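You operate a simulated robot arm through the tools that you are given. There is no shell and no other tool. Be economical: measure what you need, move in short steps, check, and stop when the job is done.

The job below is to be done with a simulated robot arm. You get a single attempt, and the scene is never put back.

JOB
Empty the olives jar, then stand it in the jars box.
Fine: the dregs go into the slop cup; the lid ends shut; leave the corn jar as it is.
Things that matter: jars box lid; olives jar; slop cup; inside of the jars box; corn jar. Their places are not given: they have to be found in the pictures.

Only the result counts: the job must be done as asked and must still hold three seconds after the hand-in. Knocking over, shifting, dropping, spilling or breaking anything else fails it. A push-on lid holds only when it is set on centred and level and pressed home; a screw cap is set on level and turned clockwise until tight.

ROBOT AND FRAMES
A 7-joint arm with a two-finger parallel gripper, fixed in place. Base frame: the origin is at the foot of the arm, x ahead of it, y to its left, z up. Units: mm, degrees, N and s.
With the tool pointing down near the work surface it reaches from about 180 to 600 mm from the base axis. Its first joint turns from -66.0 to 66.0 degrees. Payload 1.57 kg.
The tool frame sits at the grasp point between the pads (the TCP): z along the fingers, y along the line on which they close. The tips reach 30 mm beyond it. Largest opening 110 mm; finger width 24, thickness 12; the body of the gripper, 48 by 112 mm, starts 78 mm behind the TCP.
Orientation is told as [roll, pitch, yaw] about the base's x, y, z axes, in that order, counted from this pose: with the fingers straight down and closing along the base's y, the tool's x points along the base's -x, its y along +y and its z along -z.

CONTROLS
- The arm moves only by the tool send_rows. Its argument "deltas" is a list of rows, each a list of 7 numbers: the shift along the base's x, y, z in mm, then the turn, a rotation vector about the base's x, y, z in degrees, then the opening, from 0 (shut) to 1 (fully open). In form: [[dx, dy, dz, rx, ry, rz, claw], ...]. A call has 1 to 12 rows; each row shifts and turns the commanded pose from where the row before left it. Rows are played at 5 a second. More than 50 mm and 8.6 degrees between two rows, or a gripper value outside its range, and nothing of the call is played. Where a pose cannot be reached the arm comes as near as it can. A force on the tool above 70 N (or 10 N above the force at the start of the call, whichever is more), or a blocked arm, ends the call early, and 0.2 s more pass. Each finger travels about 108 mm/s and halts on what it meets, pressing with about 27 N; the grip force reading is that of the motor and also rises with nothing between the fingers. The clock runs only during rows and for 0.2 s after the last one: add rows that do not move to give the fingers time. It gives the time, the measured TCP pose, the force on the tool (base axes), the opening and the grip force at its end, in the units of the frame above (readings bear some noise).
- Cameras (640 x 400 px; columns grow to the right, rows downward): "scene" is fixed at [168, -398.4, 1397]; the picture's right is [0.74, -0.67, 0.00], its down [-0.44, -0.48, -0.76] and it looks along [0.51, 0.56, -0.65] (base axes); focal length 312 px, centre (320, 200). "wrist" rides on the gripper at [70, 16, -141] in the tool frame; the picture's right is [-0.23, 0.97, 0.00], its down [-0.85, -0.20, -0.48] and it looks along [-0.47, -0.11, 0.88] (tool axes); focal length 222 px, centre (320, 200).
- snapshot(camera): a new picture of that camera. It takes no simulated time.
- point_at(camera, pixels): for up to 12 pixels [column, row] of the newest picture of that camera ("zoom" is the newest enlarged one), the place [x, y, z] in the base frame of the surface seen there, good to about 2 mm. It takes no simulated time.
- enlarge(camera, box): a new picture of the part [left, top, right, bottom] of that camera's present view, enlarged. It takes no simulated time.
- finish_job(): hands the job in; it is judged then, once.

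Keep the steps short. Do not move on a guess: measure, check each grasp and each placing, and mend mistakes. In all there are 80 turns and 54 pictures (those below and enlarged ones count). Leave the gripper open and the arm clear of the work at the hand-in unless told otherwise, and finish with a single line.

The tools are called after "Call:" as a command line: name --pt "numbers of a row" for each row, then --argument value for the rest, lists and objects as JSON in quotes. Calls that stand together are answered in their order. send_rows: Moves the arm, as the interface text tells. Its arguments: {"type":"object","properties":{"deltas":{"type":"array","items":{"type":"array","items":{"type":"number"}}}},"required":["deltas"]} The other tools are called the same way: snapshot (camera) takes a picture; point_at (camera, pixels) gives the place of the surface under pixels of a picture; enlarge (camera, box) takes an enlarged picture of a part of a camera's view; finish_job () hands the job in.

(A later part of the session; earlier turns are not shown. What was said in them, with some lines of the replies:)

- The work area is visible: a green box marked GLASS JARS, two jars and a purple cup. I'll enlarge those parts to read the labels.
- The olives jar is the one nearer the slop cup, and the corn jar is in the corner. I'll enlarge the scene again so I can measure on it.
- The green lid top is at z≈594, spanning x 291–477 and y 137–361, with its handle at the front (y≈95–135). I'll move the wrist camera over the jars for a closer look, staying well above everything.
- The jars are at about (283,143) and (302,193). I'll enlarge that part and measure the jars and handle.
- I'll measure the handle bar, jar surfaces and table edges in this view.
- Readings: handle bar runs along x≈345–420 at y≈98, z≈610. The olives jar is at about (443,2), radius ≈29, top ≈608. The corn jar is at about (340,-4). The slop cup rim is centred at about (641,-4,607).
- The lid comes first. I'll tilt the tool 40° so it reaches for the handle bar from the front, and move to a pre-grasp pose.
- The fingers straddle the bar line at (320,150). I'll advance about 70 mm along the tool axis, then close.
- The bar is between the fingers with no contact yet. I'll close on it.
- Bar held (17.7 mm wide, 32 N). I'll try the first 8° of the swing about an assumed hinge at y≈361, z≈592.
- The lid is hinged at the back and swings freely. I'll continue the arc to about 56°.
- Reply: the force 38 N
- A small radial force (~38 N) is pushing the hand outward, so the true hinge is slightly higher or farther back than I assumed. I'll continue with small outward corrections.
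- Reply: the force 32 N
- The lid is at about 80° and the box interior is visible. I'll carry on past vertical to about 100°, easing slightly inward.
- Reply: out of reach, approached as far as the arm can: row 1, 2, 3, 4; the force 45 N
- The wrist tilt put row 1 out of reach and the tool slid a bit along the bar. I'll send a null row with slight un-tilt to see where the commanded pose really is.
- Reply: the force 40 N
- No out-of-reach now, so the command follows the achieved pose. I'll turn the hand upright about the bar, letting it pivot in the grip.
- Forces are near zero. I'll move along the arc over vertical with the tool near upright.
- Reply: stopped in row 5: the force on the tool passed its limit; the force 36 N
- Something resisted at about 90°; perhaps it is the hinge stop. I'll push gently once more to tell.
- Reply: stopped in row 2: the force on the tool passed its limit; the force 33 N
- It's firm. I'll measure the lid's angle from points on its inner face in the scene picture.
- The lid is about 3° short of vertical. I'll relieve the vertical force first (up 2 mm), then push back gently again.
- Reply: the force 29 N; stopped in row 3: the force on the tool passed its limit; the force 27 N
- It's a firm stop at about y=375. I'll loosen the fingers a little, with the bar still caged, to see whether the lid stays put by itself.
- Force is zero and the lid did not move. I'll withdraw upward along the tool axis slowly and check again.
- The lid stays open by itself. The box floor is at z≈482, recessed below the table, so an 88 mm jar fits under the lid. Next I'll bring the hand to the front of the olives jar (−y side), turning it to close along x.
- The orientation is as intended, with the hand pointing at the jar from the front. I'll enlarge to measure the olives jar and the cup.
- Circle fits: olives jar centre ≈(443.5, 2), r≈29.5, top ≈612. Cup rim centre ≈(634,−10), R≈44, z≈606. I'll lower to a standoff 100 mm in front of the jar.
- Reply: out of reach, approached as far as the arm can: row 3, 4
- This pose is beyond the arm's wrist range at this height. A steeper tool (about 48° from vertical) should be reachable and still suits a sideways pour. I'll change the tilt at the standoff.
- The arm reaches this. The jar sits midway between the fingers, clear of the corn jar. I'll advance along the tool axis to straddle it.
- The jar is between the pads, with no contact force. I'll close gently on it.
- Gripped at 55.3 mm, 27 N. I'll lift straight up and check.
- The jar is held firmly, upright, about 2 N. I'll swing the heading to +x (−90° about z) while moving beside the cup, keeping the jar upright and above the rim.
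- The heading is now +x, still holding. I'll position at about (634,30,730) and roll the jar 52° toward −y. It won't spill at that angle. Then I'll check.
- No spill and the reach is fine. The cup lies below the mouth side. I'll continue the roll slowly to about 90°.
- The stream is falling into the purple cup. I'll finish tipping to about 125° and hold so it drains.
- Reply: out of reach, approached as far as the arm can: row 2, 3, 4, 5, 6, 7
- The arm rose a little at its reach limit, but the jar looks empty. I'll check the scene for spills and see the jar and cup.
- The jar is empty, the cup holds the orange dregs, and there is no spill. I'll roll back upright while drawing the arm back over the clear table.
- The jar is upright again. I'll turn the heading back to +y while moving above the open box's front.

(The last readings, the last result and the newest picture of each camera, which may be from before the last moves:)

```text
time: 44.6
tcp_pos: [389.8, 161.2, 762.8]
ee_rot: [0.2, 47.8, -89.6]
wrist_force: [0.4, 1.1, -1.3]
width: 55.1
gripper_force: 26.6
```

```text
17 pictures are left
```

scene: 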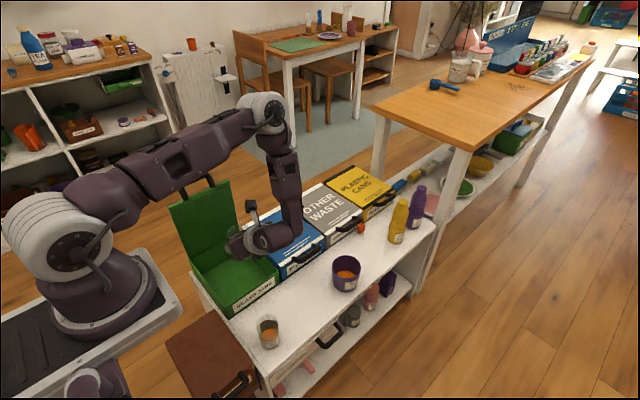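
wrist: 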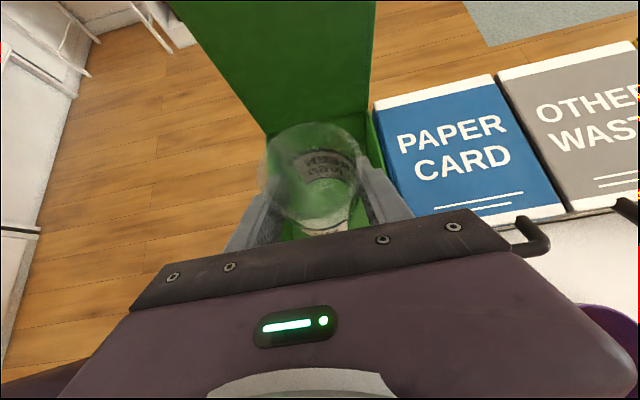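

I'll move the jar to above the box middle-back, then lower it partway, to where its bottom is at about z≈568.

Call:
send_rows --pt "-2 27 -10 0 0 0 0.4" --pt "-2 27 -10 0 0 0 0.4" --pt "-2 27 -10 0 0 0 0.4" --pt "0 27 -10 0 0 0 0.4" --pt "0 0 -35 0 0 0 0.4" --pt "0 0 -35 0 0 0 0.4" --pt "0 0 -35 0 0 0 0.4" --pt "0 0 0 0 0 0 0.4"

Call:
snapshot --camera "scene"

Call:
snapshot --camera "wrist"

```text
time: 46.4
tcp_pos: [383.1, 267.7, 617.8]
ee_rot: [0.1, 47.8, -89.8]
wrist_force: [-0.3, -0.3, -2.3]
width: 55.0
gripper_force: 26.9
```

```text
16 pictures are left
```

scene: 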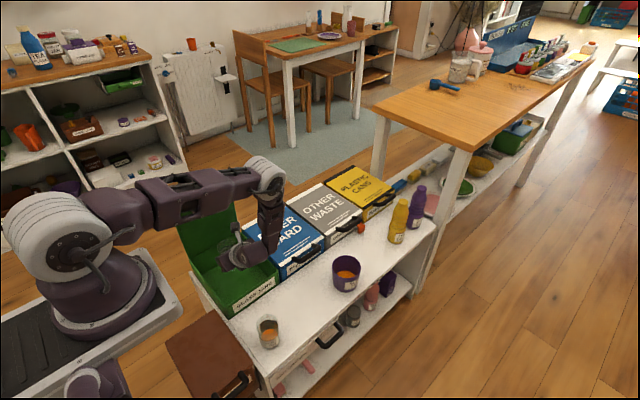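

```text
15 pictures are left
```

wrist: 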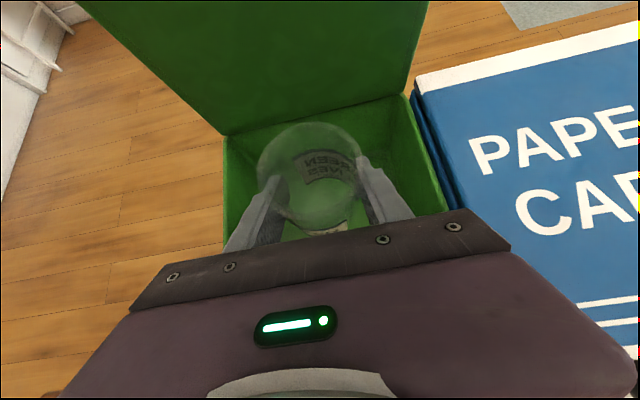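

Before lowering further I'll check the clearance of the wrist and forearm against the box rim and the blue lid.

Call:
enlarge --camera "scene" --box '[180, 150, 340, 310]'

Call:
point_at --camera "scene" --pixels '[[270, 250], [262, 262], [245, 266], [275, 240], [265, 215], [232, 262], [240, 268]]'

```text
2.50 times, centred on (260, 230) of scene
```

zoom: 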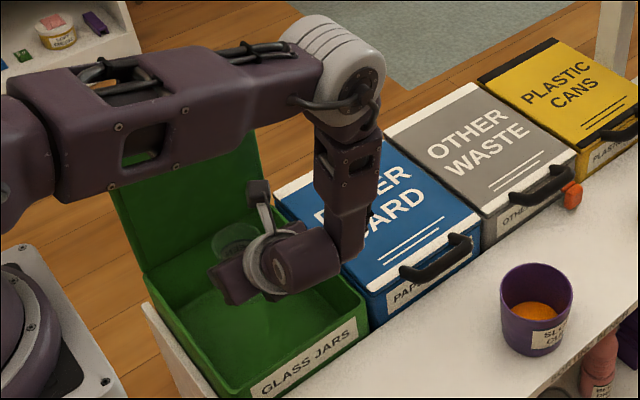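

```text
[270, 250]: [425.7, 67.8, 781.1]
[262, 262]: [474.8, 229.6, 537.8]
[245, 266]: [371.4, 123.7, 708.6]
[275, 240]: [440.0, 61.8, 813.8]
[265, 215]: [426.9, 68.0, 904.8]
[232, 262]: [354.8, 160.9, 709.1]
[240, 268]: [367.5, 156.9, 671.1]
```

The wrist would come close to the front rim if lowered here. I'll shift the jar 40 mm toward the back (y≈308) to gain that clearance, then lower most of the way.

Call:
send_rows --pt "1 20 0 0 0 0 0.4" --pt "0 20 0 0 0 0 0.4" --pt "0 0 -25 0 0 0 0.4" --pt "0 0 -25 0 0 0 0.4" --pt "0 0 -15 0 0 0 0.4" --pt "0 0 -8 0 0 0 0.4" --pt "0 0 0 0 0 0 0.4"

Call:
enlarge --camera "scene" --box '[180, 150, 340, 310]'

```text
time: 48.0
tcp_pos: [382.6, 307.7, 544.5]
ee_rot: [0.1, 47.7, -89.8]
wrist_force: [0.0, 0.7, -0.7]
width: 55.2
gripper_force: 26.8
```

```text
2.50 times, centred on (260, 230) of scene
```

zoom: 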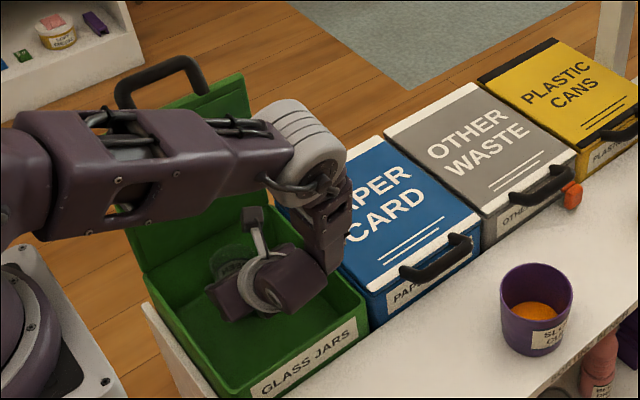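

There's no contact so far. I'll lower in small steps until the floor is felt.

Call:
send_rows --pt "0 0 -3 0 0 0 0.4" --pt "0 0 -3 0 0 0 0.4" --pt "0 0 -2 0 0 0 0.4" --pt "0 0 -2 0 0 0 0.4"

```text
time: 49.0
tcp_pos: [384.4, 308.7, 535.7]
ee_rot: [0.2, 47.9, -89.8]
wrist_force: [-2.2, 0.2, 4.7]
width: 55.4
gripper_force: 27.1
```

The floor is felt (+4.7 N, z≈535 as predicted). I'll release and back out along the tool axis.

Call:
send_rows --pt "0 0 0 0 0 0 0.54" --pt "0 0 0 0 0 0 0.6" --pt "0 0 0 0 0 0 0.7" --pt "0 0 0 0 0 0 0.72" --pt "0 -15 13.5 0 0 0 0.72" --pt "0 -22 20 0 0 0 0.72" --pt "0 -30 27 0 0 0 0.72" --pt "0 -30 27 0 0 0 0.72" --pt "0 -30 40 0 0 0 0.72" --pt "0 0 0 0 0 0 0.72"

Call:
snapshot --camera "wrist"

```text
time: 51.2
tcp_pos: [384.8, 181.7, 664.1]
ee_rot: [0.3, 47.9, -89.8]
wrist_force: [0.3, -0.3, -0.1]
width: 79.0
gripper_force: 0.1
```

```text
12 pictures are left
```

wrist: 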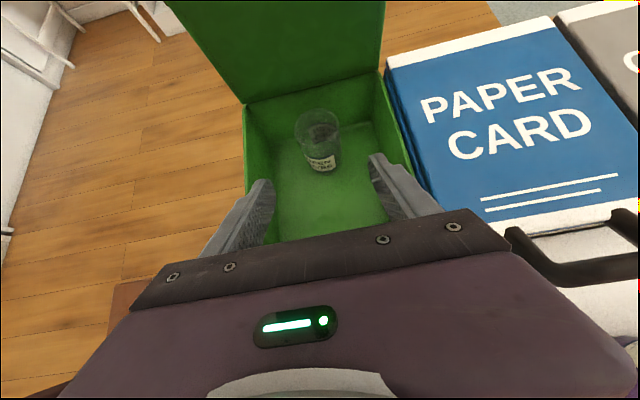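

The jar stands upright in the box. To close the lid, I'll withdraw upward, straighten the tool, and turn it back to close along y above the handle.

Call:
send_rows --pt "0 -5 40 -8 0 0 0.6" --pt "0 -5 40 -8 0 0 0.6" --pt "0 -5 40 -8 0 0 0.5" --pt "0 -5 45 -8 0 0 0.5" --pt "0 -5 45 -8 0 0 0.5" --pt "0 -5 45 -8 0 0 0.5"

Call:
send_rows --pt "-1.4 15 8 0 0 8.18 0.5" --pt "-1.4 15 8 0 0 8.18 0.5" --pt "-1.4 20 8 0 0 8.18 0.5" --pt "-1.4 20 0 0 0 8.18 0.5" --pt "-1.4 20 0 0 0 8.18 0.5" --pt "-1.4 20 0 0 0 8.18 0.5" --pt "-1.4 20 0 0 0 8.18 0.5" --pt "-1.4 22 0 0 0 8.18 0.5" --pt "-1.4 23 0 0 0 8.18 0.5" --pt "-1.4 23 0 0 0 8.18 0.5" --pt "-1 23 0 0 0 8.18 0.5" --pt "0 0 0 0 0 0 0.5"

Call:
snapshot --camera "wrist"

```text
time: 52.6
tcp_pos: [385.0, 150.4, 916.8]
ee_rot: [0.0, -0.1, -89.9]
wrist_force: [-1.0, -0.2, 0.1]
width: 55.1
gripper_force: 0.1
```

```text
time: 55.2
tcp_pos: [367.0, 370.8, 943.7]
ee_rot: [0.0, -0.1, 0.2]
wrist_force: [0.3, 1.0, -0.1]
width: 54.8
gripper_force: 0.0
```

```text
11 pictures are left
```

wrist: 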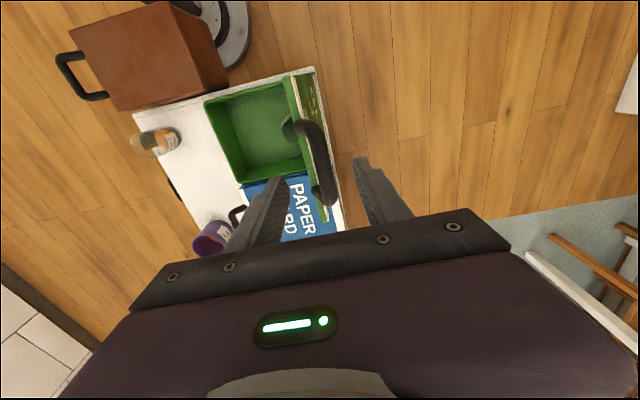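

The handle bar is at px (315,160). I'll measure it.

Call:
point_at --camera "wrist" --pixels '[[308, 135], [314, 155], [319, 175], [326, 198], [305, 125]]'

```text
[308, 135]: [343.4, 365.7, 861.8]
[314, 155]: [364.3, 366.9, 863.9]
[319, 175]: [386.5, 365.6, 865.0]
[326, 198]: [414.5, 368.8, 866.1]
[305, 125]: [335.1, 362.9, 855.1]
```

The bar is at y≈367 with its top at z≈864. I'll descend over it and close.

Call:
send_rows --pt "4 -2 -25 0 0 0 0.5" --pt "4 -2 -25 0 0 0 0.5" --pt "3 0 -25 0 0 0 0.5" --pt "0 0 0 0 0 0 0.5" --pt "0 0 0 0 0 0 0.3" --pt "0 0 0 0 0 0 0.1" --pt "0 0 0 0 0 0 0" --pt "0 0 0 0 0 0 0"

```text
time: 57.0
tcp_pos: [378.0, 368.1, 869.2]
ee_rot: [0.0, -0.1, 0.1]
wrist_force: [0.0, -0.9, -2.8]
width: 17.6
gripper_force: 32.2
```

Gripped (17.6 mm). I'll start the closing arc, with the tool tilting at half the lid's rate.

Call:
send_rows --pt "0 -16 -0.5 2 0 0 0" --pt "0 -16.1 -1.3 2 0 0 0" --pt "0 -18.7 -2.5 2 0 0 0" --pt "0 -18.6 -3.8 2 0 0 0" --pt "0 -18.2 -5 2 0 0 0" --pt "0 -17.8 -6.3 2 0 0 0"

```text
time: 58.4
tcp_pos: [378.4, 262.1, 846.2]
ee_rot: [12.0, -0.1, 0.1]
wrist_force: [-11.7, 8.1, -20.2]
width: 17.9
gripper_force: 32.3
```

There's a slight outward pull of about 20 N, within margin. I'll continue with a 1.5 mm inward correction.

Call:
send_rows --pt "0 -17 -8.9 2 0 0 0" --pt "0 -16.6 -8.9 2 0 0 0" --pt "0 -16 -9.9 2 0 0 0" --pt "0 -15.4 -10.9 2 0 0 0" --pt "0 -14.6 -12 2 0 0 0" --pt "0 -13.8 -12.9 2 0 0 0"

```text
time: 59.8
tcp_pos: [377.9, 170.2, 784.3]
ee_rot: [24.2, -0.1, 0.0]
wrist_force: [-6.0, 10.9, -10.2]
width: 17.6
gripper_force: 32.6
```

Call:
send_rows --pt "0 -12.7 -13.9 2 0 0 0" --pt "0 -11.9 -14.7 2 0 0 0" --pt "0 -10.7 -15.5 2 0 0 0" --pt "0 -9.8 -16.1 2 0 0 0" --pt "0 -8.4 -16.8 2 0 0 0" --pt "0 -7.4 -17.4 2 0 0 0"

Call:
snapshot --camera "scene"

```text
time: 61.2
tcp_pos: [378.5, 109.5, 688.9]
ee_rot: [36.0, -0.3, 0.0]
wrist_force: [9.2, 14.3, -5.6]
width: 17.5
gripper_force: 32.2
```

```text
10 pictures are left
```

scene: 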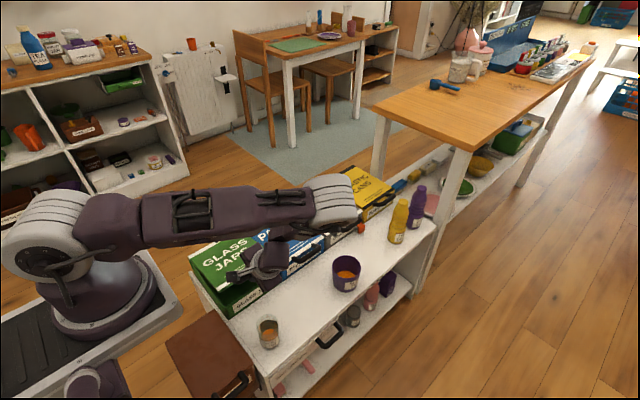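

Nearly closed. I'll do the last 16° in small steps.

Call:
send_rows --pt "0 -5.8 -17.8 2 0 0 0" --pt "0 -5.1 -18.2 2 0 0 0" --pt "0 -3.6 -18.5 2 0 0 0" --pt "0 -1.6 -9.3 1 0 0 0" --pt "0 -0.7 -5 0.5 0 0 0" --pt "0 0 -4 0.5 0 0 0"

```text
time: 62.6
tcp_pos: [378.5, 91.1, 616.1]
ee_rot: [44.0, 0.0, 0.0]
wrist_force: [-5.0, 5.5, 5.3]
width: 17.3
gripper_force: 32.7
```

The lid has landed (+5 N). I'll press down 2 mm more, then release and back out along the tool axis.

Call:
send_rows --pt "0 0 -2 0 0 0 0" --pt "0 0 0 0 0 0 0"

Call:
send_rows --pt "0 0 0 0 0 0 0.3" --pt "0 0 0 0 0 0 0.5" --pt "0 0 0 0 0 0 0.5" --pt "0 -14 14 0 0 0 0.5" --pt "0 -20 20 0 0 0 0.5" --pt "0 -20 30 0 0 0 0.5" --pt "0 0 45 0 0 0 0.5" --pt "0 0 45 -8 0 0 0.6" --pt "0 0 45 -8 0 0 0.8" --pt "0 0 45 -8 0 0 1" --pt "0 0 45 -8 0 0 1" --pt "0 0 40 -8 0 0 1"

Call:
snapshot --camera "wrist"

Call:
snapshot --camera "scene"

```text
time: 63.2
tcp_pos: [379.1, 91.0, 615.2]
ee_rot: [44.1, -0.2, -0.1]
wrist_force: [-4.9, -1.1, 31.7]
width: 17.5
gripper_force: 32.5
```

```text
time: 65.8
tcp_pos: [383.3, 37.7, 943.8]
ee_rot: [4.0, -0.1, -0.1]
wrist_force: [0.1, 0.2, -0.1]
width: 110.0
gripper_force: 0.1
```

```text
9 pictures are left
```

wrist: 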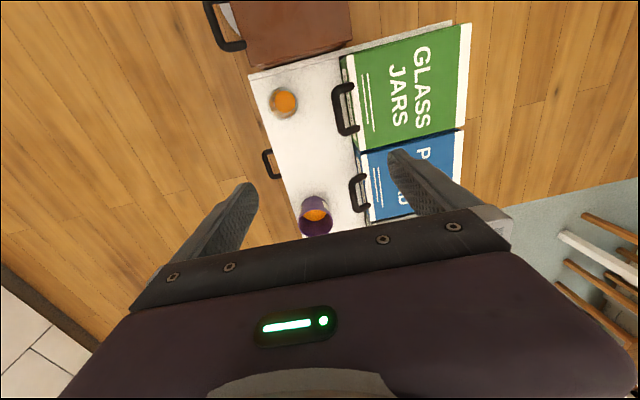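

```text
8 pictures are left
```

scene: 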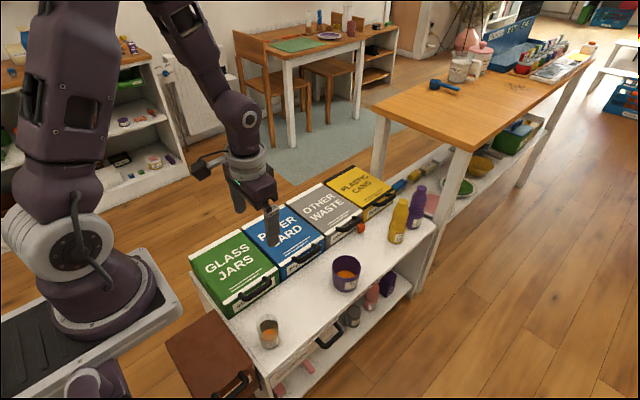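

The lid looks shut, the corn jar is in place, and the cup holds the dregs. I'll confirm the lid height at its front edge and look for spills.

Call:
point_at --camera "scene" --pixels '[[225, 298], [272, 272], [195, 260], [225, 265], [265, 338]]'

Call:
enlarge --camera "scene" --box '[180, 220, 380, 360]'

```text
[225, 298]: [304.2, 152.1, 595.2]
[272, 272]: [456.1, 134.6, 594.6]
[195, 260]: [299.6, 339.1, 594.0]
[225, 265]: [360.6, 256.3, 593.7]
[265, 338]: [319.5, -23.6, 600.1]
```

```text
2.86 times, centred on (280, 290) of scene
```

zoom: 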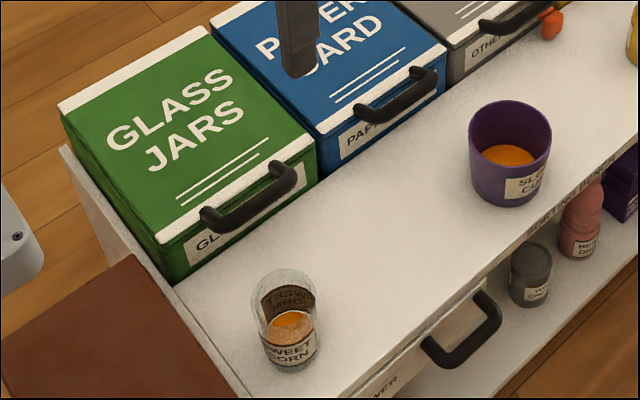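

The lid is level at z≈594–595 as at the start. There is no spill, and the corn jar and cup haven't moved. The gripper is open and clear, so I'm handing in.

Call:
finish_job

```text
The job is handed in.
```

I emptied the olives jar into the slop cup and stood it upright in the jars box, then shut the lid; the corn jar was left untouched and no spill was visible.
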